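You operate a simulated robot arm through the tools that you are given. There is no shell and no other tool. Be economical: measure what you need, move in short steps, check, and stop when the job is done.

Carry out the task below with a simulated two-armed robot. There is one attempt and no reset: what you move stays moved.

TASK
On the top of the ledger table, fold the rag in half and then in half again.

The check looks at the end state, three seconds after you hand in, the way a careful person would. Anything else that was tipped, shoved, dropped, spilled or broken makes it a failure. Flat cloth is picked up by pressing the open fingertips on it (5 to 10 N) and closing them slowly along it; thin cloth reads only 2 to 8 mm in the jaws.

THE ROBOT
Two 7-joint arms with two-finger parallel grippers on one trunk, on a base that drives. Base frame: it is fixed to the floor where the robot stands at the start and does not move with it; the origin is under the middle of the robot, x ahead of it, y to its left, z up; the surface under the hand at the start is at about z = 720. Lengths are in mm, angles in rad, forces in N, time in s.
The left shoulder is at the start at [60, 189, 1028], the right one opposite. With the tool pointing down near the work surface each hand reaches from about 100 to 660 mm from the robot's upright axis, wherever it stands, measured 20 degrees to its own side. Places, roughly: top of the ledger table [800, 100, 700]. Payload 3.43 kg a hand.
The tool frame of a hand sits at the grasp point between the pads (the TCP): z along the fingers, y along the line on which they close. The tips reach 30 mm beyond it. Largest opening 94 mm; finger width 28, thickness 10; the body of the gripper, 50 by 96 mm, starts 55 mm behind the TCP.
Orientation is told as [roll, pitch, yaw] about the base's x, y, z axes, in that order, counted from this pose: with the fingers straight down and closing along the base's y, the tool's x points along the base's -x, its y along +y and its z along -z.

THE INTERFACE
- The arms move only by the tool jog_arm. It takes "left_motion", "right_motion" or both (then of equal length, played together; a hand with none holds still); each is one flat list of numbers, 7 for each row, row after row: the shift along the tool's x, y, z in m, then the turn, a rotation vector about the tool's x, y, z in rad, then the finger opening in m, from 0 to 0.094. In form: [dx, dy, dz, rx, ry, rz, claw, dx, dy, dz, rx, ry, rz, claw, ...]. A call has 1 to 10 rows; each row shifts and turns the commanded pose from where the row before left it, along the tool's axes as they then stand. Each row takes 0.2 s and may step no farther than 50 mm and 0.15 rad from the row before; otherwise, or with a gripper value out of range, the whole call is refused. Where a pose cannot be reached the arm comes as near as it can. A force on the tool above 40 N (or 10 N above the force at the start of the call, whichever is more), or a blocked arm, ends the call early, and 0.2 s more pass. Each finger travels about 153 mm/s and halts on what it meets, pressing with about 39 N; the grip force reading is that of the motor and also rises with nothing between the fingers. The clock runs only during rows and for 0.2 s after the last one: add rows that do not move to give the fingers time. It gives the time, the measured TCP pose, the force on the tool (base axes), the opening and the grip force at its end, in the units of the frame above (readings bear some noise), with the torque about the TCP (base axes, N m) and any sound that the robot's microphone picked up.
- Cameras (640 x 400 px; columns grow to the right, rows downward): "scene" is now at [-4.3, 22.2, 1559.5]; the picture's right is [0.37, -0.93, 0.00], its down [-0.83, -0.33, -0.44] and it looks along [0.41, 0.16, -0.90] (base axes); focal length 269 px, centre (320, 200). "left" rides on the left gripper at [76, -14, -103] in its tool frame; the picture's right is [0.18, 0.98, 0.00], its down [-0.75, 0.14, -0.64] and it looks along [-0.63, 0.12, 0.77] (tool axes); focal length 243 px, centre (320, 200). "right" rides on the right gripper at [76, 14, -103] in its tool frame; the picture's right is [-0.18, 0.98, 0.00], its down [-0.75, -0.14, -0.64] and it looks along [-0.63, -0.12, 0.77] (tool axes); focal length 243 px, centre (320, 200). There is no depth. A picture from a camera that has moved, and an enlarged one, comes with that camera's place and axes in the base frame and with its lens.
- camera(camera): a new picture of that camera. It takes no simulated time.
- raise_lower(by): slides the trunk up (or, below 0, down) by that many mm; the arms and the scene camera ride with it, the base frame stays. It gives what a move gives, with no picture.
- base_move(legs): drives the robot by 1 to 6 legs, each [ahead, left, turn to the left] in mm, mm and rad, along the robot's own axes; the way and the turn of a leg run together, so that a leg with both is an arc; at most 1500 mm and 3.142 rad a leg. The arms and the cameras ride along, it lands a little off, and it stops where it bumps. It gives what a move gives.
- aim_head(pan, tilt): turns the head with the scene camera to pan (to the left, within 1.501 rad either way) and tilt (down, from -0.506 to 1.204), counted from straight ahead of the robot. It gives what a move gives.
- enlarge(camera, box): a new picture of the part [left, top, right, bottom] of that camera's present view, enlarged. It takes no simulated time.
- job_done(): hands the job in; it is judged then, once.

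Go step by step. Nothing tells you exact positions but the pictures and the camera data: compare them with the known pose of the tool, close in by small moves and look again before you grip or let go. The budget is 120 turns and 108 pictures, counting those below and the enlarged ones. Unless the task says otherwise, let go and move clear before handing in, and close with one line.

The tools are called after "Emit:" as a command line: name --argument value ..., lists and objects as JSON in quotes. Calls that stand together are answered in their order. jog_arm: Moves the arms, as the interface text tells. Its arguments: {"type":"object","properties":{"left_motion":{"type":"array"},"right_motion":{"type":"array"}},"required":[]} The other tools are called the same way: raise_lower (by) slides the trunk up or down; base_move (legs) drives the base; aim_head (pan, tilt) turns the head that bears the scene camera; camera (camera) takes a picture; enlarge (camera, box) takes an enlarged picture of a part of a camera's view; job_done () hands the job in.

At the start:

```text
t: 0.0
left_ee_pos: [479.4, 338.8, 857.6]
left_tcp_rot: [0.001, 0.0, 0.001]
left_wrist_force: [0.1, -0.5, -0.2]
left_torque: [-0.02, -0.01, -0.01]
left_opening: 94.0
left_finger_force: 0.1
right_ee_pos: [338.2, -86.3, 942.4]
right_tcp_rot: [0.0, 0.0, 0.0]
right_wrist_force: [0.4, -0.5, 0.0]
right_torque: [-0.01, -0.02, 0.02]
right_opening: 94.0
right_finger_force: 0.1
trunk travel left (down, up): [-700.0, 290.0]
robot x, y, heading: [-1.4, -0.8, -0.001]
head pan, tilt: [0.38, 1.114]
```

scene: 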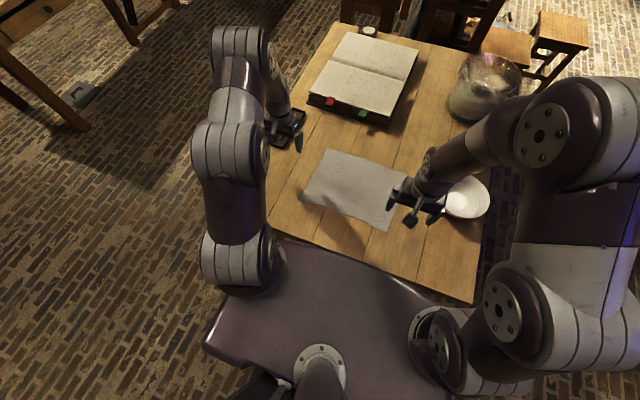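
right: 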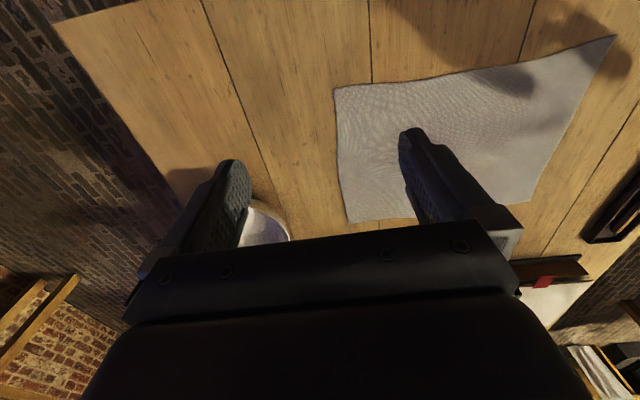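
left: 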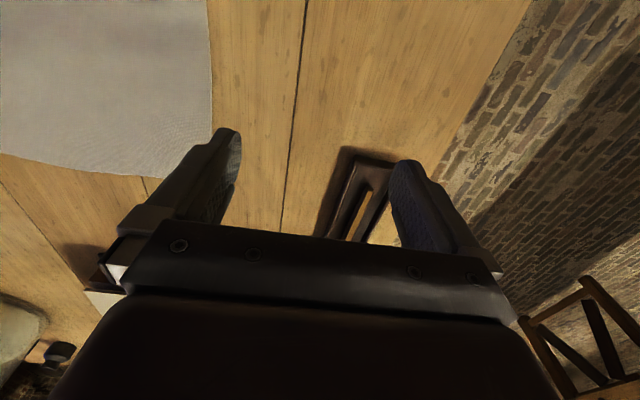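

The rag lies at roughly x 360–600, y −90–230, in front of the robot. I'll look closer before moving.

Emit:
enlarge --camera "scene" --box '[240, 90, 500, 252]'

Emit:
jog_arm --right_motion '[0.04, -0.04, 0, 0, 0, 0, 0.094, 0.04, -0.04, 0, 0, 0, 0, 0.094, 0.03, -0.04, 0, 0, 0, 0, 0.094]'

Emit:
camera --camera "scene"

Emit:
camera --camera "right"

```text
2.46 times, centred on (370, 171) of scene
camera zoom: at [-4.3, 22.2, 1559.5], right [0.37, -0.93, 0.0], down [-0.83, -0.33, -0.44], along [0.41, 0.16, -0.9], focal length 663 px, centre (197, 271)
```

zoom: 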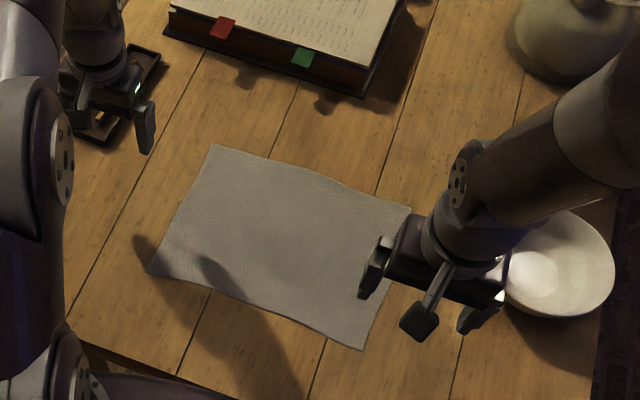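

```text
refused: row 1 steps farther than a row can; nothing moved
```

```text
103 pictures are left
camera scene: at [-4.3, 22.2, 1559.5], right [0.37, -0.93, 0.0], down [-0.83, -0.33, -0.44], along [0.41, 0.16, -0.9], focal length 269 px, centre (320, 200)
```

scene: 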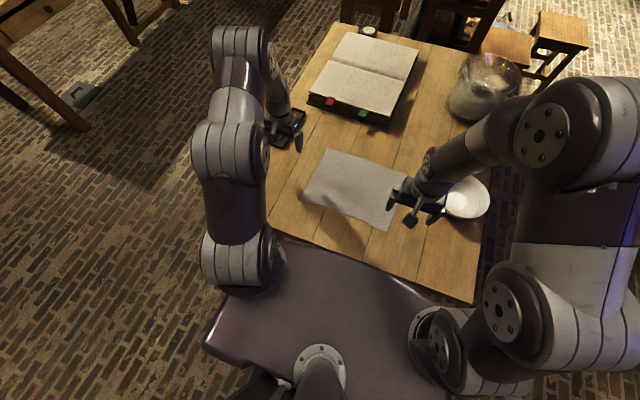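

```text
102 pictures are left
camera right: at [262.9, -72.2, 1045.4], right [0.18, 0.98, 0.0], down [0.75, -0.14, 0.64], along [0.63, -0.12, -0.77], focal length 243 px, centre (320, 200)
```

right: 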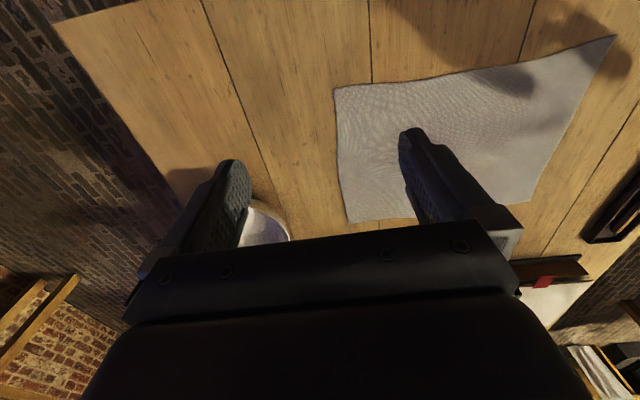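

The corner estimates from two cameras agree (far corners ≈(591,−82) and (586,232), near ≈(352,−73) and (354,238), table z≈720). I'll turn the hands so they close along x, with cameras on the outside.

Emit:
jog_arm --right_motion '[0, 0, 0, 0, 0, -0.15, 0.094, 0, 0, 0, 0, 0, -0.15, 0.094, 0, 0, 0, 0, 0, -0.15, 0.094, 0, 0, 0, 0, 0, -0.15, 0.094, 0, 0, 0, 0, 0, -0.15, 0.094, 0, 0, 0, 0, 0, -0.15, 0.08, 0, 0, 0, 0, 0, -0.15, 0.07, 0, 0, 0, 0, 0, -0.15, 0.06, 0, 0, 0, 0, 0, -0.15, 0.05, 0, 0, 0, 0, 0, -0.15, 0.04]' --left_motion '[0, 0, 0, 0, 0, 0.15, 0.094, 0, 0, 0, 0, 0, 0.15, 0.094, 0, 0, 0, 0, 0, 0.15, 0.094, 0, 0, 0, 0, 0, 0.15, 0.094, 0, 0, 0, 0, 0, 0.15, 0.094, 0, 0, 0, 0, 0, 0.15, 0.08, 0, 0, 0, 0, 0, 0.15, 0.07, 0, 0, 0, 0, 0, 0.15, 0.06, 0, 0, 0, 0, 0, 0.15, 0.05, 0, 0, 0, 0, 0, 0.15, 0.04]'

```text
t: 2.2
left_ee_pos: [479.4, 339.8, 855.5]
left_tcp_rot: [0.001, 0.0, -1.501]
left_wrist_force: [0.9, -0.4, 0.3]
left_torque: [-0.01, -0.01, -0.02]
left_opening: 39.9
left_finger_force: 0.2
right_ee_pos: [338.4, -86.2, 943.0]
right_tcp_rot: [-0.001, -0.001, 1.504]
right_wrist_force: [-0.6, -0.1, -0.8]
right_torque: [0.0, 0.03, -0.02]
right_opening: 39.9
right_finger_force: 0.1
trunk travel left (down, up): [-700.0, 290.0]
robot x, y, heading: [3.4, 1.9, 0.001]
head pan, tilt: [0.38, 1.114]
```

Emit:
jog_arm --right_motion '[0, 0, 0, 0, 0, -0.067, 0.04, -0.003, -0.0347, 0.0161, 0, 0, 0, 0.04, -0.003, -0.0347, 0.0161, 0, 0, 0, 0.04, -0.003, -0.0347, 0.0161, 0, 0, 0, 0.04, -0.003, -0.0347, 0.0161, 0, 0, 0, 0.04, -0.003, -0.0347, 0.0161, 0, 0, 0, 0.04, -0.003, -0.0347, 0.0161, 0, 0, 0, 0.04, -0.002, -0.0347, 0.0161, 0, 0, 0, 0.04]' --left_motion '[0, 0, 0, 0, 0, 0.067, 0.04, -0.0176, 0.0139, 0.0037, 0, 0, 0, 0.04, -0.0176, 0.0139, 0.0037, 0, 0, 0, 0.04, -0.0176, 0.0139, 0.0037, 0, 0, 0, 0.04, -0.0176, 0.0139, 0.0037, 0, 0, 0, 0.04, -0.0176, 0.0139, 0.0037, 0, 0, 0, 0.04, -0.0176, 0.0139, 0.0037, 0, 0, 0, 0.04, -0.0176, 0.0139, 0.0037, 0, 0, 0, 0.04]'

Emit:
camera --camera "scene"

Emit:
camera --camera "right"

Emit:
camera --camera "left"

```text
t: 4.0
left_ee_pos: [577.5, 214.9, 829.9]
left_tcp_rot: [-0.001, -0.002, -1.566]
left_wrist_force: [-0.8, -1.0, -0.1]
left_torque: [0.01, 0.03, -0.05]
left_opening: 40.0
left_finger_force: 0.1
right_ee_pos: [583.0, -67.2, 827.4]
right_tcp_rot: [0.003, 0.001, 1.567]
right_wrist_force: [-0.5, 0.1, 0.5]
right_torque: [0.02, 0.02, -0.01]
right_opening: 40.0
right_finger_force: 0.0
trunk travel left (down, up): [-700.0, 290.0]
robot x, y, heading: [-2.0, -1.9, 0.0]
head pan, tilt: [0.38, 1.114]
```

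```text
101 pictures are left
camera scene: at [-1.9, 21.6, 1559.6], right [0.37, -0.93, 0.0], down [-0.83, -0.33, -0.44], along [0.41, 0.16, -0.9], focal length 269 px, centre (320, 200)
```

scene: 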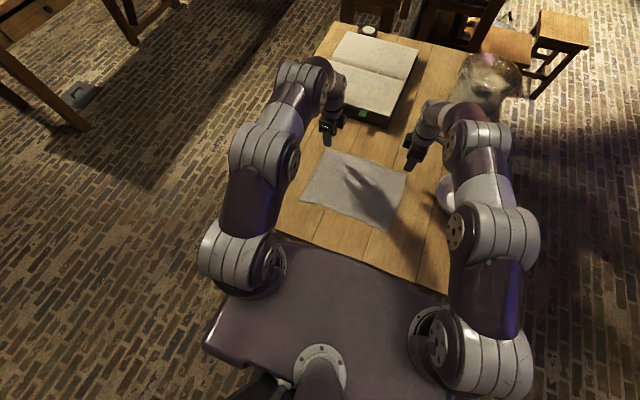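

```text
100 pictures are left
camera right: at [568.9, -143.2, 931.5], right [-0.98, 0.19, 0.0], down [0.15, 0.75, 0.64], along [0.12, 0.63, -0.77], focal length 243 px, centre (320, 200)
```

right: 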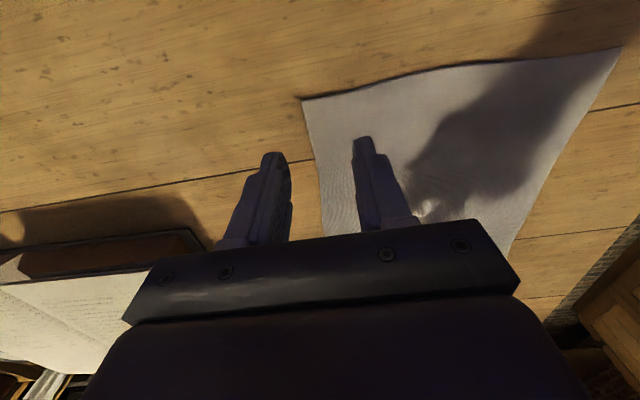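

```text
99 pictures are left
camera left: at [564.1, 291.2, 931.3], right [0.98, 0.19, 0.0], down [0.15, -0.75, 0.64], along [0.12, -0.63, -0.77], focal length 243 px, centre (320, 200)
```

left: 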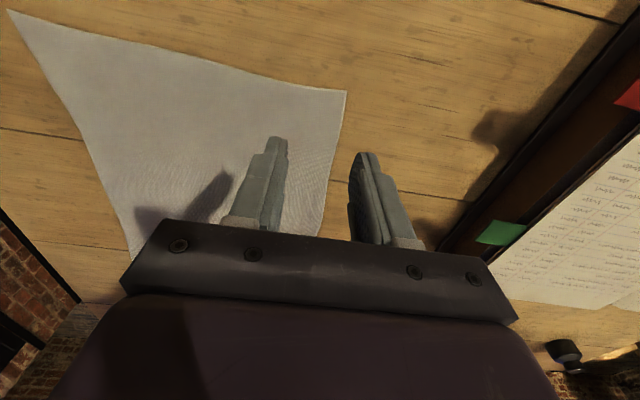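

The far edge reads x≈597. I'll centre the jaws on x≈589 so the outer finger lands just beyond the edge, then go down to just above the cloth.

Emit:
jog_arm --right_motion '[-0.0025, -0.003, 0.022, 0, 0, 0, 0.04, -0.0025, -0.003, 0.022, 0, 0, 0, 0.04, 0, 0, 0.021, 0, 0, 0, 0.04, 0, 0, 0, 0, 0, 0, 0.04]' --left_motion '[0, 0.006, 0.022, 0, 0, 0, 0.04, 0, 0.006, 0.022, 0, 0, 0, 0.04, 0, 0, 0.022, 0, 0, 0, 0.04, 0, 0, 0, 0, 0, 0, 0.04]'

Emit:
camera --camera "right"

Emit:
camera --camera "left"

```text
t: 5.0
left_ee_pos: [588.8, 214.8, 765.0]
left_tcp_rot: [0.0, 0.0, -1.565]
left_wrist_force: [-0.4, -0.8, 0.2]
left_torque: [0.01, -0.02, 0.03]
left_opening: 40.0
left_finger_force: 0.1
right_ee_pos: [587.3, -62.3, 761.8]
right_tcp_rot: [0.0, 0.001, 1.565]
right_wrist_force: [0.3, -1.3, -0.2]
right_torque: [0.02, 0.01, -0.02]
right_opening: 40.1
right_finger_force: 0.0
trunk travel left (down, up): [-700.0, 290.0]
robot x, y, heading: [1.2, 3.1, -0.003]
head pan, tilt: [0.38, 1.114]
```

```text
98 pictures are left
camera right: at [573.2, -138.7, 865.8], right [-0.98, 0.19, 0.0], down [0.14, 0.75, 0.64], along [0.12, 0.63, -0.77], focal length 243 px, centre (320, 200)
```

right: 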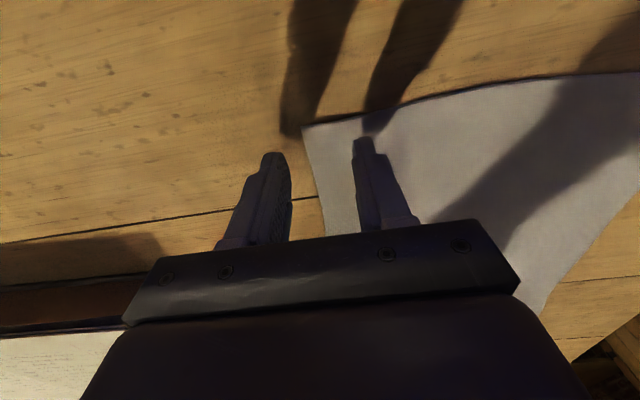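

```text
97 pictures are left
camera left: at [574.1, 291.2, 866.5], right [0.98, 0.19, 0.0], down [0.14, -0.75, 0.64], along [0.12, -0.63, -0.77], focal length 243 px, centre (320, 200)
```

left: 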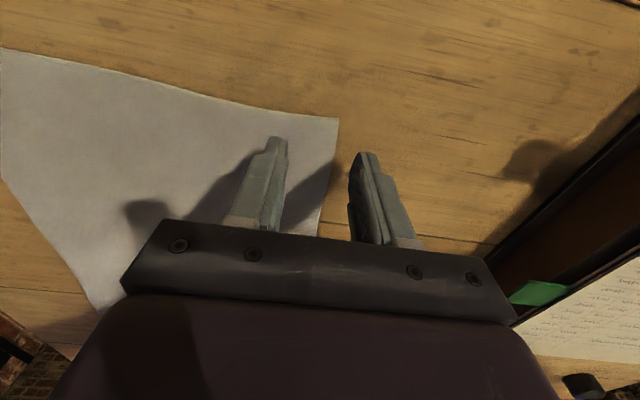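

Emit:
jog_arm --right_motion '[0, 0, 0.005, 0, 0, 0, 0.04, 0, 0, 0.004, 0, 0, 0, 0.04, 0, 0, 0, 0, 0, 0, 0.04]' --left_motion '[0, 0, 0.006, 0, 0, 0, 0.04, 0, 0, 0.006, 0, 0, 0, 0.04, 0, 0, 0, 0, 0, 0, 0.04]'

```text
t: 5.8
left_ee_pos: [588.2, 216.3, 753.9]
left_tcp_rot: [-0.002, 0.0, -1.566]
left_wrist_force: [0.2, 0.4, -0.3]
left_torque: [0.02, -0.03, -0.01]
left_opening: 39.9
left_finger_force: 0.1
right_ee_pos: [587.7, -63.5, 755.7]
right_tcp_rot: [-0.002, -0.001, 1.565]
right_wrist_force: [0.7, -0.3, -0.3]
right_torque: [0.04, 0.0, 0.02]
right_opening: 39.9
right_finger_force: 0.1
trunk travel left (down, up): [-700.0, 290.0]
robot x, y, heading: [2.3, 0.3, 0.001]
head pan, tilt: [0.38, 1.114]
```

Emit:
jog_arm --right_motion '[0, 0, 0.003, 0, 0, 0, 0.04, 0, 0, 0.002, 0, 0, 0, 0.04, 0, 0, 0, 0, 0, 0, 0.04]' --left_motion '[0, 0, 0.003, 0, 0, 0, 0.04, 0, 0, 0.002, 0, 0, 0, 0.04, 0, 0, 0, 0, 0, 0, 0.04]'

```text
t: 6.6
left_ee_pos: [587.9, 215.3, 751.6]
left_tcp_rot: [0.005, 0.001, -1.566]
left_wrist_force: [-1.0, 2.0, 21.2]
left_torque: [0.21, 0.54, -0.08]
left_opening: 40.5
left_finger_force: 0.2
right_ee_pos: [586.3, -63.4, 750.6]
right_tcp_rot: [-0.002, 0.002, 1.567]
right_wrist_force: [-0.6, -0.8, 1.7]
right_torque: [-0.03, -0.02, 0.0]
right_opening: 40.0
right_finger_force: 0.1
trunk travel left (down, up): [-700.0, 290.0]
robot x, y, heading: [2.9, -0.4, -0.0]
head pan, tilt: [0.38, 1.114]
```

Contact at about z 751. I'll balance the forces to 5–10 N.

Emit:
jog_arm --right_motion '[0, 0, 0.0006, 0, 0, 0, 0.04, 0, 0, 0, 0, 0, 0, 0.04]' --left_motion '[0, 0, -0.0012, 0, 0, 0, 0.04, 0, 0, 0, 0, 0, 0, 0.04]'

```text
t: 7.2
left_ee_pos: [586.9, 215.7, 752.4]
left_tcp_rot: [0.004, -0.002, -1.566]
left_wrist_force: [1.8, 2.6, 16.5]
left_torque: [0.21, 0.32, -0.08]
left_opening: 38.5
left_finger_force: 0.1
right_ee_pos: [587.8, -62.7, 752.1]
right_tcp_rot: [-0.003, 0.0, 1.565]
right_wrist_force: [0.1, -0.2, 7.1]
right_torque: [-0.12, 0.21, 0.02]
right_opening: 40.7
right_finger_force: 0.4
trunk travel left (down, up): [-700.0, 290.0]
robot x, y, heading: [-1.2, 0.3, 0.002]
head pan, tilt: [0.38, 1.114]
```

Emit:
jog_arm --right_motion '[0, 0, 0.0, 0, 0, 0, 0.038, 0, 0, 0, 0, 0, 0, 0.034, 0, 0, 0, 0, 0, 0, 0.03, 0, 0, 0, 0, 0, 0, 0.026, 0, 0, 0, 0, 0, 0, 0.022, 0, 0, 0, 0, 0, 0, 0.018, 0, 0, 0, 0, 0, 0, 0.014, 0, 0, 0, 0, 0, 0, 0.01, 0, 0, 0, 0, 0, 0, 0.005, 0, 0, 0, 0, 0, 0, 0.0]' --left_motion '[0, 0, -0.0017, 0, 0, 0, 0.038, 0, 0, 0, 0, 0, 0, 0.034, 0, 0, 0, 0, 0, 0, 0.03, 0, 0, 0, 0, 0, 0, 0.026, 0, 0, 0, 0, 0, 0, 0.022, 0, 0, 0, 0, 0, 0, 0.018, 0, 0, 0, 0, 0, 0, 0.014, 0, 0, 0, 0, 0, 0, 0.01, 0, 0, 0, 0, 0, 0, 0.005, 0, 0, 0, 0, 0, 0, 0.0]'

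Emit:
camera --camera "right"

Emit:
camera --camera "left"

```text
t: 9.4
left_ee_pos: [586.6, 217.2, 752.6]
left_tcp_rot: [0.001, 0.0, -1.564]
left_wrist_force: [-0.3, 0.2, -0.4]
left_torque: [-0.01, 0.03, -0.03]
left_opening: 4.5
left_finger_force: 38.9
right_ee_pos: [585.1, -62.4, 752.5]
right_tcp_rot: [-0.001, 0.0, 1.565]
right_wrist_force: [-4.4, 0.6, 19.9]
right_torque: [-0.12, 0.23, -0.03]
right_opening: 2.4
right_finger_force: 37.2
trunk travel left (down, up): [-700.0, 290.0]
robot x, y, heading: [-4.6, -0.5, 0.008]
head pan, tilt: [0.38, 1.114]
```

```text
96 pictures are left
camera right: at [571.7, -138.4, 854.6], right [-0.98, 0.19, 0.0], down [0.14, 0.75, 0.64], along [0.12, 0.63, -0.77], focal length 243 px, centre (320, 200)
```

right: 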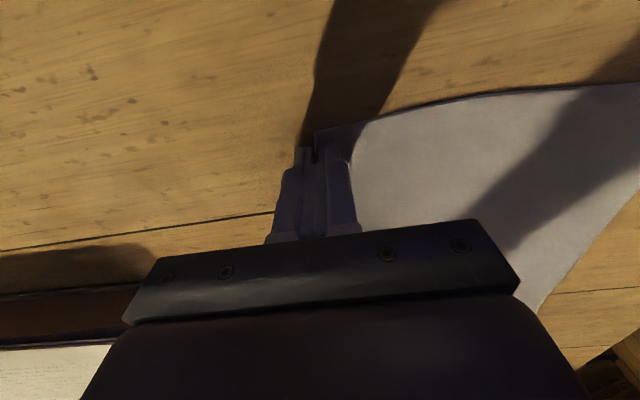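

```text
95 pictures are left
camera left: at [571.7, 292.3, 853.8], right [0.98, 0.19, 0.0], down [0.14, -0.75, 0.64], along [0.12, -0.63, -0.77], focal length 243 px, centre (320, 200)
```

left: 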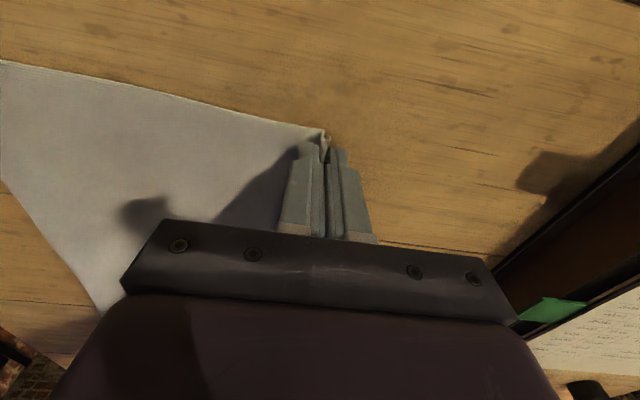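

The left hand reads a ridge in the jaws and the right one a thin layer. I'll lift slightly to verify both.

Emit:
jog_arm --right_motion '[0, 0, -0.01, 0, 0, 0, 0, 0, 0, -0.01, 0, 0, 0, 0, 0, 0, -0.01, 0, 0, 0, 0, 0, 0, -0.01, 0, 0, 0, 0]' --left_motion '[0, 0, -0.01, 0, 0, 0, 0, 0, 0, -0.01, 0, 0, 0, 0, 0, 0, -0.01, 0, 0, 0, 0, 0, 0, -0.01, 0, 0, 0, 0]'

Emit:
camera --camera "right"

Emit:
camera --camera "left"

Emit:
enlarge --camera "scene" --box '[260, 100, 468, 230]'

```text
t: 10.4
left_ee_pos: [587.9, 216.9, 791.1]
left_tcp_rot: [0.0, -0.001, -1.565]
left_wrist_force: [0.0, 0.2, -0.5]
left_torque: [-0.04, -0.02, 0.02]
left_opening: 4.2
left_finger_force: 38.7
right_ee_pos: [586.9, -62.2, 788.6]
right_tcp_rot: [-0.001, -0.001, 1.566]
right_wrist_force: [-0.4, 0.0, 0.7]
right_torque: [-0.04, -0.01, 0.05]
right_opening: 2.3
right_finger_force: 37.0
trunk travel left (down, up): [-700.0, 290.0]
robot x, y, heading: [-1.5, 3.6, -0.002]
head pan, tilt: [0.38, 1.114]
```

```text
94 pictures are left
camera right: at [572.7, -138.4, 893.2], right [-0.98, 0.19, 0.0], down [0.14, 0.75, 0.64], along [0.12, 0.63, -0.77], focal length 243 px, centre (320, 200)
```

right: 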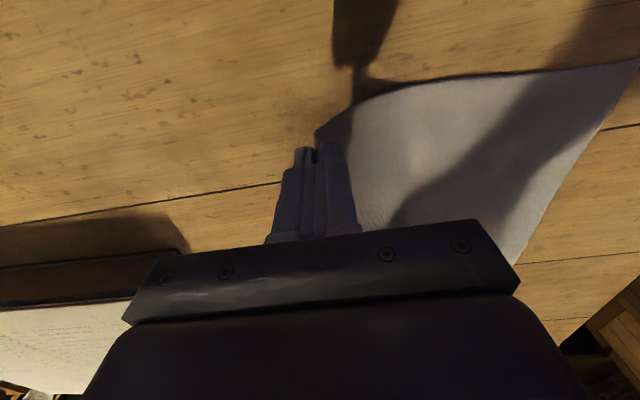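

```text
93 pictures are left
camera left: at [573.1, 293.0, 892.5], right [0.98, 0.19, 0.0], down [0.14, -0.75, 0.64], along [0.12, -0.63, -0.77], focal length 243 px, centre (320, 200)
```

left: 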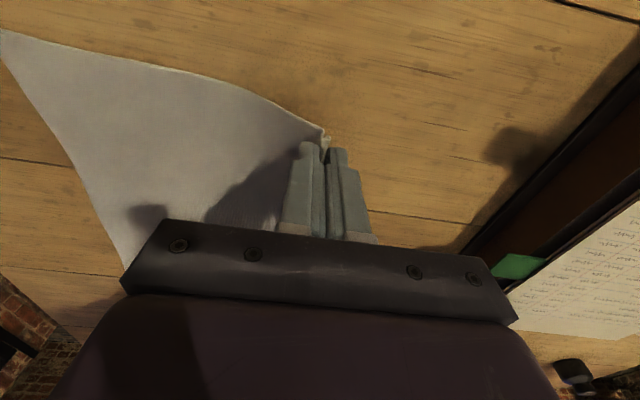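

```text
3.08 times, centred on (364, 165) of scene
camera zoom: at [-5.1, 22.2, 1559.5], right [0.37, -0.93, 0.0], down [-0.83, -0.33, -0.44], along [0.41, 0.16, -0.9], focal length 828 px, centre (185, 308)
```

zoom: 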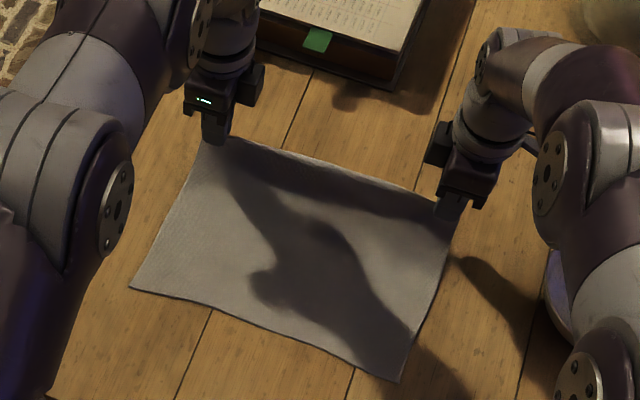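

Both hands hold the far edge. I'll carry it up over the middle and tilt the hands so the held edge will trail toward me.

Emit:
jog_arm --right_motion '[0, 0.0165, -0.018, 0, 0, 0, 0, 0, 0.0165, -0.018, 0, 0, 0, 0, 0, 0.02, -0.0075, 0, 0, 0, 0, 0, 0.02, -0.0075, 0, 0, 0, 0, 0, 0.02, -0.0075, 0, 0, 0, 0, 0, 0.02, -0.0075, 0, 0, 0, 0, 0, 0, 0, 0.15, 0, 0, 0, 0, 0, 0, 0.15, 0, 0, 0, 0, 0, 0, 0.15, 0, 0, 0, 0, 0, 0, 0.15, 0, 0, 0]' --left_motion '[0, -0.0165, -0.018, 0, 0, 0, 0, 0, -0.0165, -0.018, 0, 0, 0, 0, 0, -0.02, -0.0075, 0, 0, 0, 0, 0, -0.02, -0.0075, 0, 0, 0, 0, 0, -0.02, -0.0075, 0, 0, 0, 0, 0, -0.02, -0.0075, 0, 0, 0, 0, 0, 0, 0, -0.15, 0, 0, 0, 0, 0, 0, -0.15, 0, 0, 0, 0, 0, 0, -0.15, 0, 0, 0, 0, 0, 0, -0.15, 0, 0, 0]'

Emit:
enlarge --camera "scene" --box '[240, 100, 464, 240]'

Emit:
camera --camera "left"

```text
t: 12.6
left_ee_pos: [488.4, 215.6, 866.2]
left_tcp_rot: [0.553, -0.001, -1.569]
left_wrist_force: [0.7, 0.1, -0.3]
left_torque: [0.0, 0.08, -0.02]
left_opening: 2.4
left_finger_force: 36.9
left hand out of reach, approached as far as the arm can: row 10
right_ee_pos: [476.3, -62.9, 856.5]
right_tcp_rot: [-0.601, -0.002, 1.565]
right_wrist_force: [0.9, 0.5, 0.6]
right_torque: [0.02, 0.05, -0.01]
right_opening: 2.2
right_finger_force: 37.3
trunk travel left (down, up): [-700.0, 290.0]
robot x, y, heading: [-4.0, -3.1, 0.0]
head pan, tilt: [0.38, 1.114]
```

```text
2.86 times, centred on (352, 170) of scene
camera zoom: at [-2.9, 22.3, 1559.5], right [0.37, -0.93, 0.0], down [-0.83, -0.33, -0.44], along [0.41, 0.16, -0.9], focal length 769 px, centre (229, 286)
```

zoom: 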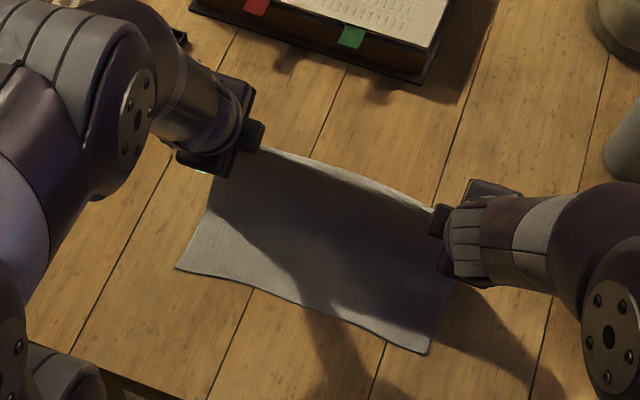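

```text
90 pictures are left
camera left: at [423.1, 291.2, 944.8], right [0.84, 0.19, 0.52], down [-0.22, -0.75, 0.62], along [0.5, -0.63, -0.59], focal length 243 px, centre (320, 200)
```

left: 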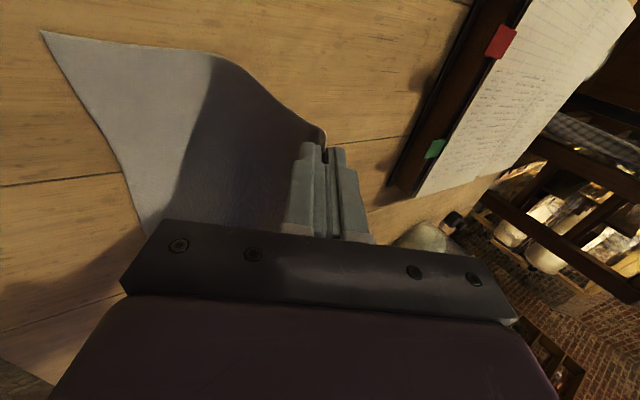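

The left hand can't reach the full tilt, so I'll halve the tilt on both hands.

Emit:
jog_arm --right_motion '[0, 0, 0, -0.15, 0, 0, 0, 0, 0, 0, -0.15, 0, 0, 0, 0, 0, 0, 0, 0, 0, 0]' --left_motion '[0, 0, 0, 0.15, 0, 0, 0, 0, 0, 0, 0.15, 0, 0, 0, 0, 0, 0, 0, 0, 0, 0]'

```text
t: 13.4
left_ee_pos: [484.8, 216.3, 867.0]
left_tcp_rot: [0.3, -0.002, -1.565]
left_wrist_force: [-1.7, 0.6, -0.2]
left_torque: [-0.03, 0.04, 0.01]
left_opening: 2.3
left_finger_force: 37.0
right_ee_pos: [472.5, -63.0, 856.9]
right_tcp_rot: [-0.3, -0.001, 1.567]
right_wrist_force: [0.2, -0.2, 0.1]
right_torque: [0.04, -0.06, 0.02]
right_opening: 2.3
right_finger_force: 36.6
trunk travel left (down, up): [-700.0, 290.0]
robot x, y, heading: [-0.9, -1.0, 0.003]
head pan, tilt: [0.38, 1.114]
```

Emit:
jog_arm --right_motion '[0, 0.0229, 0.0005, 0, 0, 0, 0, 0, 0.0229, 0.0005, 0, 0, 0, 0, 0, 0.0229, 0.0005, 0, 0, 0, 0, 0, 0.0229, 0.0005, 0, 0, 0, 0, 0, 0, 0, 0, 0, 0, 0]' --left_motion '[0, -0.0263, 0.0021, 0, 0, 0, 0, 0, -0.0263, 0.0021, 0, 0, 0, 0, 0, -0.0263, 0.0021, 0, 0, 0, 0, 0, -0.0263, 0.0021, 0, 0, 0, 0, 0, 0, 0, 0, 0, 0, 0]'

Emit:
enlarge --camera "scene" --box '[240, 120, 464, 260]'

Emit:
camera --camera "right"

```text
t: 14.6
left_ee_pos: [391.5, 216.1, 827.4]
left_tcp_rot: [0.299, 0.0, -1.565]
left_wrist_force: [0.1, -0.7, -0.6]
left_torque: [-0.01, 0.05, 0.02]
left_opening: 2.4
left_finger_force: 37.5
right_ee_pos: [387.8, -60.8, 827.5]
right_tcp_rot: [-0.299, 0.001, 1.568]
right_wrist_force: [0.2, 0.1, -0.4]
right_torque: [0.01, 0.01, 0.0]
right_opening: 2.1
right_finger_force: 37.4
trunk travel left (down, up): [-700.0, 290.0]
robot x, y, heading: [-4.4, 0.6, -0.001]
head pan, tilt: [0.38, 1.114]
```

```text
2.86 times, centred on (352, 190) of scene
camera zoom: at [-2.2, 22.4, 1559.5], right [0.37, -0.93, 0.0], down [-0.83, -0.33, -0.44], along [0.41, 0.16, -0.9], focal length 769 px, centre (229, 229)
```

zoom: 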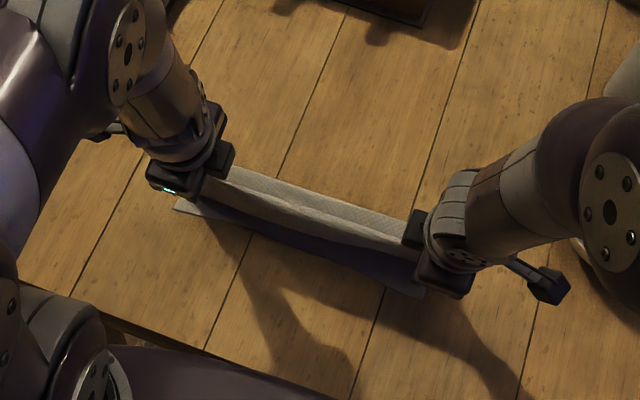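

```text
88 pictures are left
camera right: at [344.3, -136.1, 921.8], right [-0.94, 0.19, -0.29], down [-0.05, 0.75, 0.65], along [0.34, 0.63, -0.7], focal length 243 px, centre (320, 200)
```

right: 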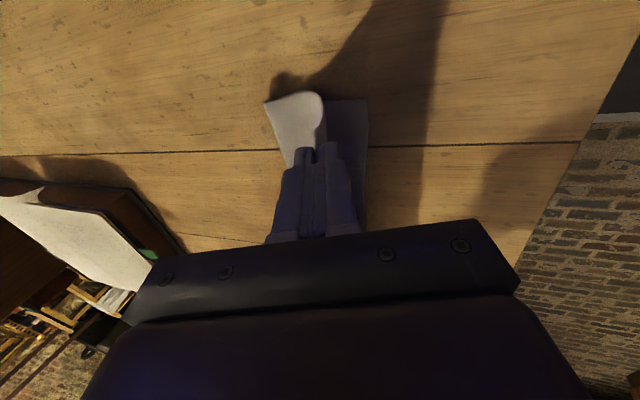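

The cloth seems to have slid about 25 mm forward when I pinched it, so I need to know how much lies inside the jaws. I'll zoom in.

Emit:
enlarge --camera "right" --box '[230, 70, 420, 240]'

Emit:
enlarge --camera "left" --box '[220, 70, 410, 240]'

```text
2.35 times, centred on (325, 155) of right
camera zoom: at [344.3, -136.1, 921.8], right [-0.94, 0.19, -0.29], down [-0.05, 0.75, 0.65], along [0.34, 0.63, -0.7], focal length 571 px, centre (308, 306)
```

zoom: 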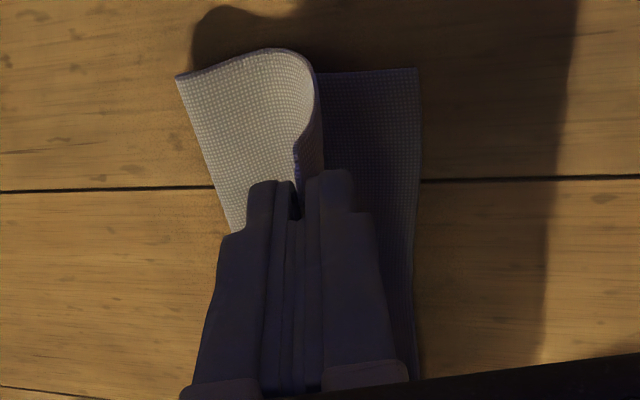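

```text
2.35 times, centred on (315, 155) of left
camera zoom: at [347.4, 290.8, 918.6], right [0.94, 0.19, 0.29], down [-0.05, -0.75, 0.66], along [0.34, -0.63, -0.7], focal length 571 px, centre (332, 306)
```

zoom: 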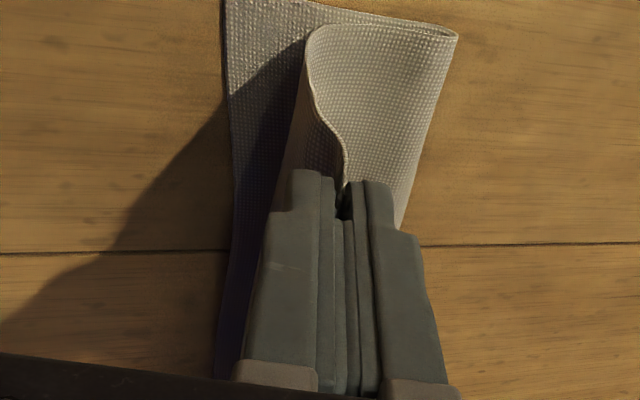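

By conservation about 30 mm of cloth is inside the jaws and the near edge is now at x≈379. So the fingertips should land at x≈412. I'm lowering to just above the table.

Emit:
jog_arm --right_motion '[0, 0.0012, 0.0126, 0, 0, 0, 0, 0, 0.0012, 0.0126, 0, 0, 0, 0, 0, 0.0012, 0.0126, 0, 0, 0, 0, 0, 0.0012, 0.0126, 0, 0, 0, 0, 0, 0.0012, 0.0126, 0, 0, 0, 0, 0, 0, 0, 0, 0, 0, 0]' --left_motion '[0, -0.0015, 0.0125, 0, 0, 0, 0, 0, -0.0015, 0.0125, 0, 0, 0, 0, 0, -0.0015, 0.0125, 0, 0, 0, 0, 0, -0.0015, 0.0125, 0, 0, 0, 0, 0, -0.0015, 0.0125, 0, 0, 0, 0, 0, 0, 0, 0, 0, 0, 0]'

Emit:
camera --camera "right"

Emit:
camera --camera "left"

Emit:
enlarge --camera "scene" --box '[240, 120, 464, 260]'

```text
t: 16.0
left_ee_pos: [400.9, 215.2, 764.3]
left_tcp_rot: [0.294, -0.001, -1.566]
left_wrist_force: [0.5, 0.2, 0.3]
left_torque: [0.01, 0.01, 0.01]
left_opening: 2.4
left_finger_force: 37.0
right_ee_pos: [400.2, -62.1, 764.5]
right_tcp_rot: [-0.299, -0.001, 1.566]
right_wrist_force: [0.7, 0.3, -0.4]
right_torque: [0.01, 0.0, -0.05]
right_opening: 2.1
right_finger_force: 36.8
trunk travel left (down, up): [-700.0, 290.0]
robot x, y, heading: [0.6, 0.4, -0.001]
head pan, tilt: [0.38, 1.114]
```

```text
85 pictures are left
camera right: at [355.7, -137.3, 859.3], right [-0.94, 0.19, -0.29], down [-0.05, 0.75, 0.66], along [0.34, 0.63, -0.7], focal length 243 px, centre (320, 200)
```

right: 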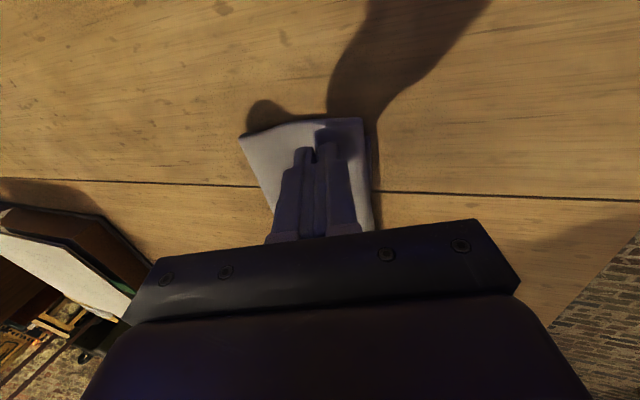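

```text
84 pictures are left
camera left: at [358.2, 289.9, 857.6], right [0.94, 0.19, 0.28], down [-0.05, -0.75, 0.65], along [0.34, -0.63, -0.7], focal length 243 px, centre (320, 200)
```

left: 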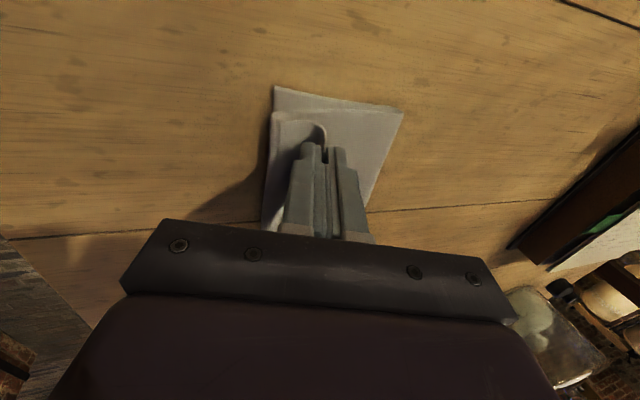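

```text
2.86 times, centred on (352, 190) of scene
camera zoom: at [-4.8, 22.1, 1559.5], right [0.37, -0.93, 0.0], down [-0.83, -0.33, -0.44], along [0.41, 0.16, -0.9], focal length 769 px, centre (229, 229)
```

zoom: 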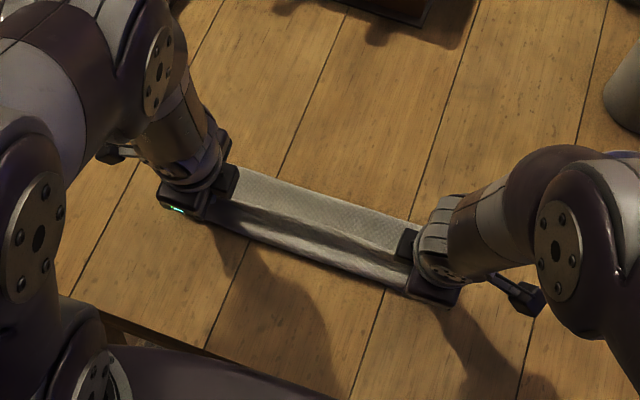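

Emit:
enlarge --camera "left" --box '[240, 70, 430, 240]'

Emit:
enlarge --camera "right" --box '[220, 90, 400, 240]'

```text
2.35 times, centred on (335, 155) of left
camera zoom: at [358.2, 289.9, 857.6], right [0.94, 0.19, 0.28], down [-0.05, -0.75, 0.65], along [0.34, -0.63, -0.7], focal length 571 px, centre (285, 306)
```

zoom: 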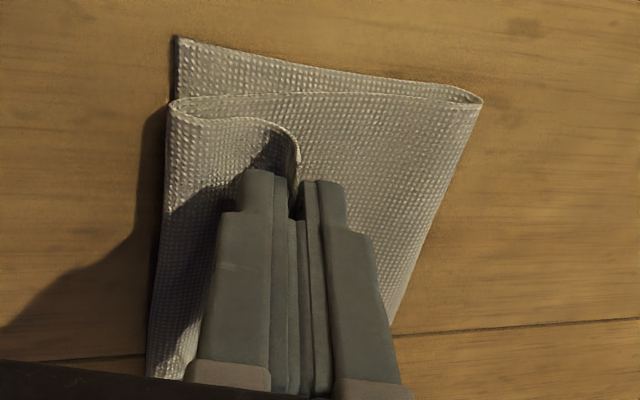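

```text
2.67 times, centred on (310, 165) of right
camera zoom: at [355.7, -137.3, 859.3], right [-0.94, 0.19, -0.29], down [-0.05, 0.75, 0.66], along [0.34, 0.63, -0.7], focal length 647 px, centre (347, 293)
```

zoom: 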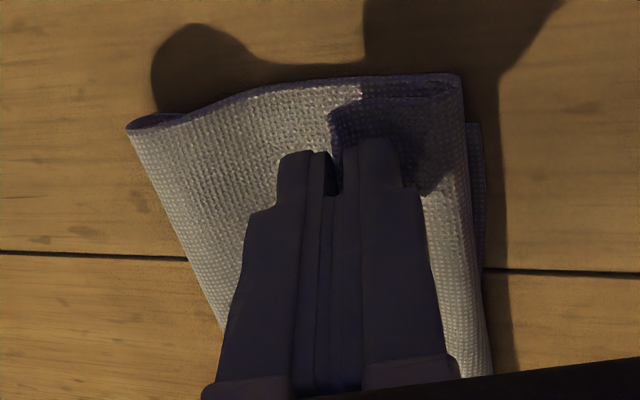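

The hand went over too far and the top layer overshot. I'll lift and unroll forward, then repeat the arc with the fold line at x≈500 and a smaller radius.

Emit:
jog_arm --right_motion '[0, -0.0106, -0.0344, 0, 0, 0, 0, 0, -0.0332, -0.0047, 0, 0, 0, 0, 0, -0.0332, -0.0047, 0, 0, 0, 0, 0, -0.0332, -0.0047, 0, 0, 0, 0, 0, -0.0248, 0.0213, 0, 0, 0, 0, 0, 0, 0, 0, 0, 0, 0, 0, 0, 0, 0, 0, 0, 0]' --left_motion '[0, 0.0106, -0.0344, 0, 0, 0, 0, 0, 0.0332, -0.0047, 0, 0, 0, 0, 0, 0.0332, -0.0047, 0, 0, 0, 0, 0, 0.0332, -0.0047, 0, 0, 0, 0, 0, 0.0248, 0.0213, 0, 0, 0, 0, 0, 0, 0, 0, 0, 0, 0, 0, 0, 0, 0, 0, 0, 0]'

Emit:
camera --camera "left"

Emit:
camera --camera "right"

Emit:
enlarge --camera "scene" --box '[240, 120, 464, 260]'

```text
t: 17.6
left_ee_pos: [523.5, 213.7, 831.0]
left_tcp_rot: [0.299, -0.001, -1.568]
left_wrist_force: [0.8, -0.1, 0.1]
left_torque: [0.01, 0.03, -0.02]
left_opening: 2.1
left_finger_force: 37.0
right_ee_pos: [523.7, -64.1, 830.7]
right_tcp_rot: [-0.297, -0.001, 1.567]
right_wrist_force: [-0.6, 0.7, 0.2]
right_torque: [-0.02, -0.03, 0.02]
right_opening: 2.4
right_finger_force: 37.2
trunk travel left (down, up): [-700.0, 290.0]
robot x, y, heading: [-2.6, -0.4, 0.003]
head pan, tilt: [0.38, 1.114]
```

```text
80 pictures are left
camera left: at [478.9, 290.1, 924.0], right [0.94, 0.19, 0.29], down [-0.05, -0.75, 0.66], along [0.34, -0.63, -0.7], focal length 243 px, centre (320, 200)
```

left: 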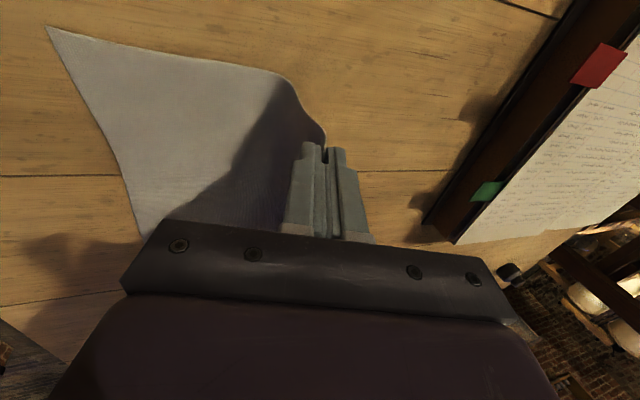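

```text
79 pictures are left
camera right: at [479.6, -139.0, 924.7], right [-0.94, 0.19, -0.29], down [-0.05, 0.75, 0.66], along [0.34, 0.63, -0.7], focal length 243 px, centre (320, 200)
```

right: 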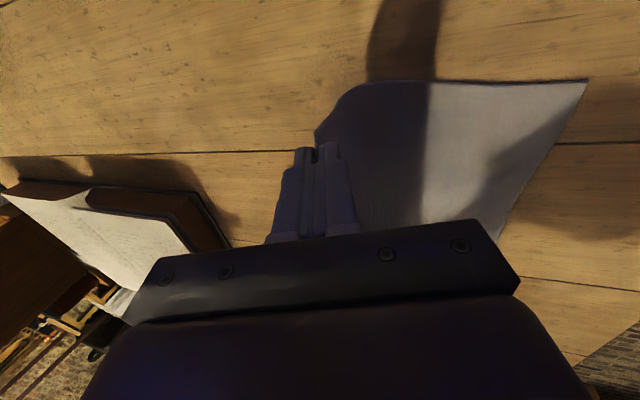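

```text
2.86 times, centred on (352, 190) of scene
camera zoom: at [-2.9, 22.3, 1559.5], right [0.37, -0.93, 0.0], down [-0.83, -0.33, -0.44], along [0.41, 0.16, -0.9], focal length 769 px, centre (229, 229)
```

zoom: 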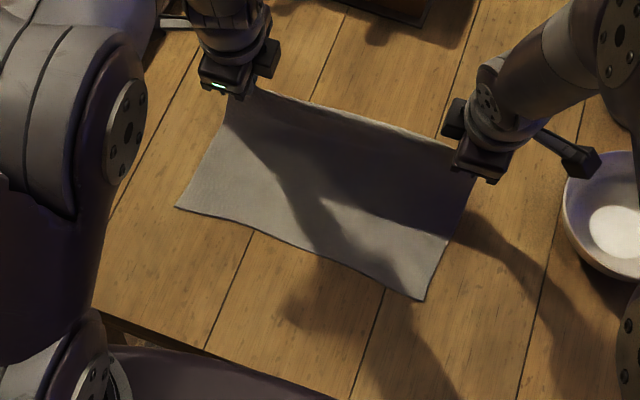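

Emit:
jog_arm --right_motion '[0, 0.0136, -0.01, 0, 0, 0, 0, 0, 0.0137, -0.01, 0, 0, 0, 0, 0, 0.0174, -0.0012, 0, 0, 0, 0, 0, 0.0174, -0.0012, 0, 0, 0, 0, 0, 0.0181, 0.0043, 0, 0, 0, 0, 0, 0.0181, 0.0044, 0, 0, 0, 0, 0, 0.0137, 0.012, 0, 0, 0, 0, 0, 0.0136, 0.012, 0, 0, 0, 0, 0, 0.0107, 0.0176, 0, 0, 0, 0, 0, 0, 0, 0, 0, 0, 0]' --left_motion '[0, -0.0136, -0.01, 0, 0, 0, 0, 0, -0.0137, -0.01, 0, 0, 0, 0, 0, -0.0174, -0.0012, 0, 0, 0, 0, 0, -0.0174, -0.0012, 0, 0, 0, 0, 0, -0.0181, 0.0043, 0, 0, 0, 0, 0, -0.0181, 0.0044, 0, 0, 0, 0, 0, -0.0137, 0.012, 0, 0, 0, 0, 0, -0.0136, 0.012, 0, 0, 0, 0, 0, -0.0107, 0.0176, 0, 0, 0, 0, 0, 0, 0, 0, 0, 0, 0]'

Emit:
enlarge --camera "left" --box '[220, 50, 460, 240]'

Emit:
enlarge --camera "right" --box '[180, 50, 420, 240]'

```text
t: 19.8
left_ee_pos: [403.7, 212.9, 774.6]
left_tcp_rot: [0.298, -0.003, -1.569]
left_wrist_force: [0.4, -1.0, -0.1]
left_torque: [0.0, -0.01, 0.03]
left_opening: 2.3
left_finger_force: 37.2
left hand out of reach, approached as far as the arm can: row 9
right_ee_pos: [397.6, -62.2, 764.9]
right_tcp_rot: [-0.3, 0.001, 1.565]
right_wrist_force: [-0.3, 0.0, 0.2]
right_torque: [0.02, 0.0, 0.03]
right_opening: 2.1
right_finger_force: 36.6
trunk travel left (down, up): [-700.0, 290.0]
robot x, y, heading: [1.3, 0.9, -0.001]
head pan, tilt: [0.38, 1.114]
```

```text
2.11 times, centred on (340, 145) of left
camera zoom: at [359.3, 288.7, 866.4], right [0.94, 0.19, 0.29], down [-0.05, -0.75, 0.66], along [0.34, -0.63, -0.7], focal length 511 px, centre (278, 316)
```

zoom: 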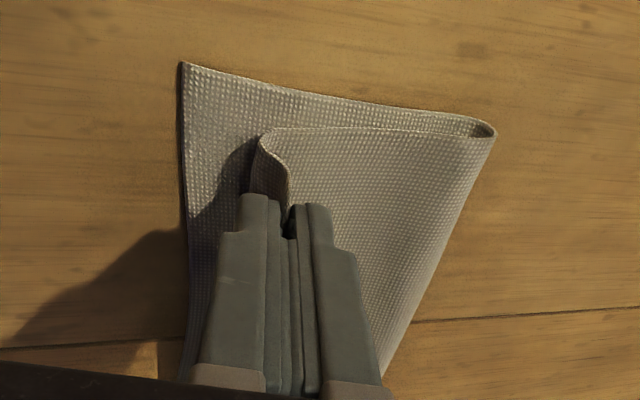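

```text
2.11 times, centred on (300, 145) of right
camera zoom: at [354.6, -137.6, 858.9], right [-0.94, 0.19, -0.29], down [-0.05, 0.75, 0.66], along [0.34, 0.63, -0.7], focal length 511 px, centre (362, 316)
```

zoom: 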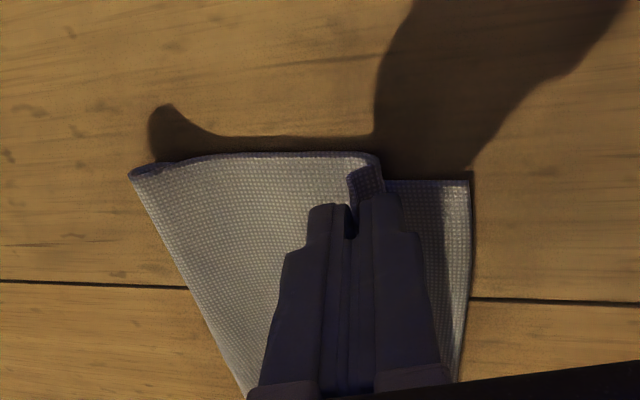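

Much closer, but the top layer is still about 26 mm too long. I'll lift and redo the arc some 18 mm further forward.

Emit:
jog_arm --right_motion '[0, -0.0274, -0.0177, 0, 0, 0, 0, 0, -0.0274, -0.0177, 0, 0, 0, 0, 0, -0.0295, 0.0004, 0, 0, 0, 0, 0, -0.0295, 0.0004, 0, 0, 0, 0, 0, -0.0295, 0.0004, 0, 0, 0, 0, 0, 0, 0, 0, 0, 0, 0, 0, 0, 0, 0, 0, 0, 0]' --left_motion '[0, 0.0231, -0.0138, 0, 0, 0, 0, 0, 0.0231, -0.0138, 0, 0, 0, 0, 0, 0.0295, 0.0004, 0, 0, 0, 0, 0, 0.0295, 0.0004, 0, 0, 0, 0, 0, 0.0295, 0.0004, 0, 0, 0, 0, 0, 0, 0, 0, 0, 0, 0, 0, 0, 0, 0, 0, 0, 0]'

```text
t: 21.4
left_ee_pos: [525.0, 217.1, 836.5]
left_tcp_rot: [0.301, -0.001, -1.565]
left_wrist_force: [0.8, -0.3, 0.1]
left_torque: [-0.01, 0.03, -0.01]
left_opening: 2.6
left_finger_force: 37.3
right_ee_pos: [524.7, -64.0, 838.7]
right_tcp_rot: [-0.299, -0.001, 1.565]
right_wrist_force: [1.1, 0.3, 0.1]
right_torque: [-0.03, -0.04, 0.02]
right_opening: 2.1
right_finger_force: 37.6
trunk travel left (down, up): [-700.0, 290.0]
robot x, y, heading: [2.4, 3.5, -0.002]
head pan, tilt: [0.38, 1.114]
```

Emit:
jog_arm --right_motion '[0, 0.016, -0.0091, 0, 0, 0, 0, 0, 0.0177, -0.0002, 0, 0, 0, 0, 0, 0.0177, -0.0002, 0, 0, 0, 0, 0, 0.0187, 0.0047, 0, 0, 0, 0, 0, 0.0187, 0.0047, 0, 0, 0, 0, 0, 0.0126, 0.0102, 0, 0, 0, 0, 0, 0.0126, 0.0102, 0, 0, 0, 0, 0, 0.0116, 0.0173, 0, 0, 0, 0, 0, 0, 0, 0, 0, 0, 0]' --left_motion '[0, -0.016, -0.0091, 0, 0, 0, 0, 0, -0.0177, -0.0002, 0, 0, 0, 0, 0, -0.0177, -0.0002, 0, 0, 0, 0, 0, -0.0187, 0.0047, 0, 0, 0, 0, 0, -0.0187, 0.0047, 0, 0, 0, 0, 0, -0.0126, 0.0102, 0, 0, 0, 0, 0, -0.0126, 0.0102, 0, 0, 0, 0, 0, -0.0116, 0.0173, 0, 0, 0, 0, 0, 0, 0, 0, 0, 0, 0]'

Emit:
enlarge --camera "left" --box '[220, 50, 460, 240]'

Emit:
enlarge --camera "right" --box '[180, 50, 420, 240]'

```text
t: 23.4
left_ee_pos: [414.3, 214.0, 766.0]
left_tcp_rot: [0.302, -0.001, -1.566]
left_wrist_force: [-0.7, -0.2, 0.2]
left_torque: [0.0, 0.02, 0.0]
left_opening: 2.4
left_finger_force: 37.0
right_ee_pos: [417.5, -63.5, 766.2]
right_tcp_rot: [-0.301, -0.001, 1.567]
right_wrist_force: [0.2, 0.8, 0.3]
right_torque: [-0.01, -0.03, 0.01]
right_opening: 2.2
right_finger_force: 37.2
trunk travel left (down, up): [-700.0, 290.0]
robot x, y, heading: [0.3, 2.8, -0.007]
head pan, tilt: [0.38, 1.114]
```

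```text
2.11 times, centred on (340, 145) of left
camera zoom: at [370.5, 289.7, 858.0], right [0.94, 0.19, 0.29], down [-0.05, -0.75, 0.65], along [0.34, -0.63, -0.7], focal length 511 px, centre (278, 316)
```

zoom: 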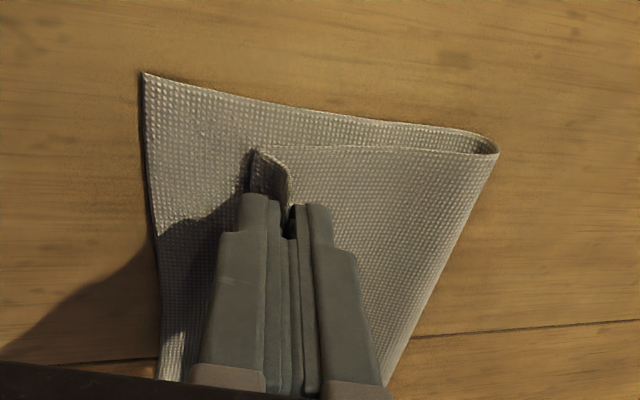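

```text
2.11 times, centred on (300, 145) of right
camera zoom: at [373.4, -138.7, 861.8], right [-0.94, 0.19, -0.29], down [-0.05, 0.75, 0.66], along [0.34, 0.63, -0.7], focal length 511 px, centre (362, 316)
```

zoom: 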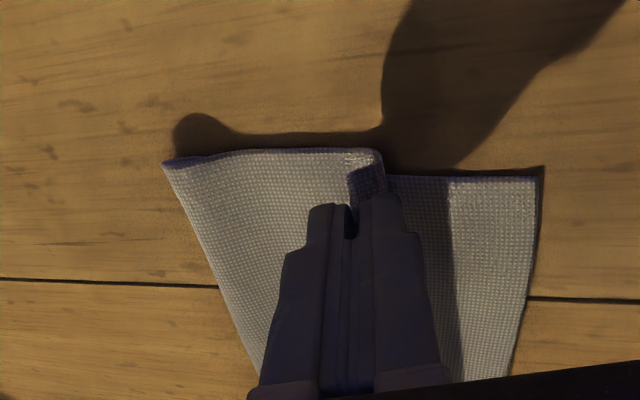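

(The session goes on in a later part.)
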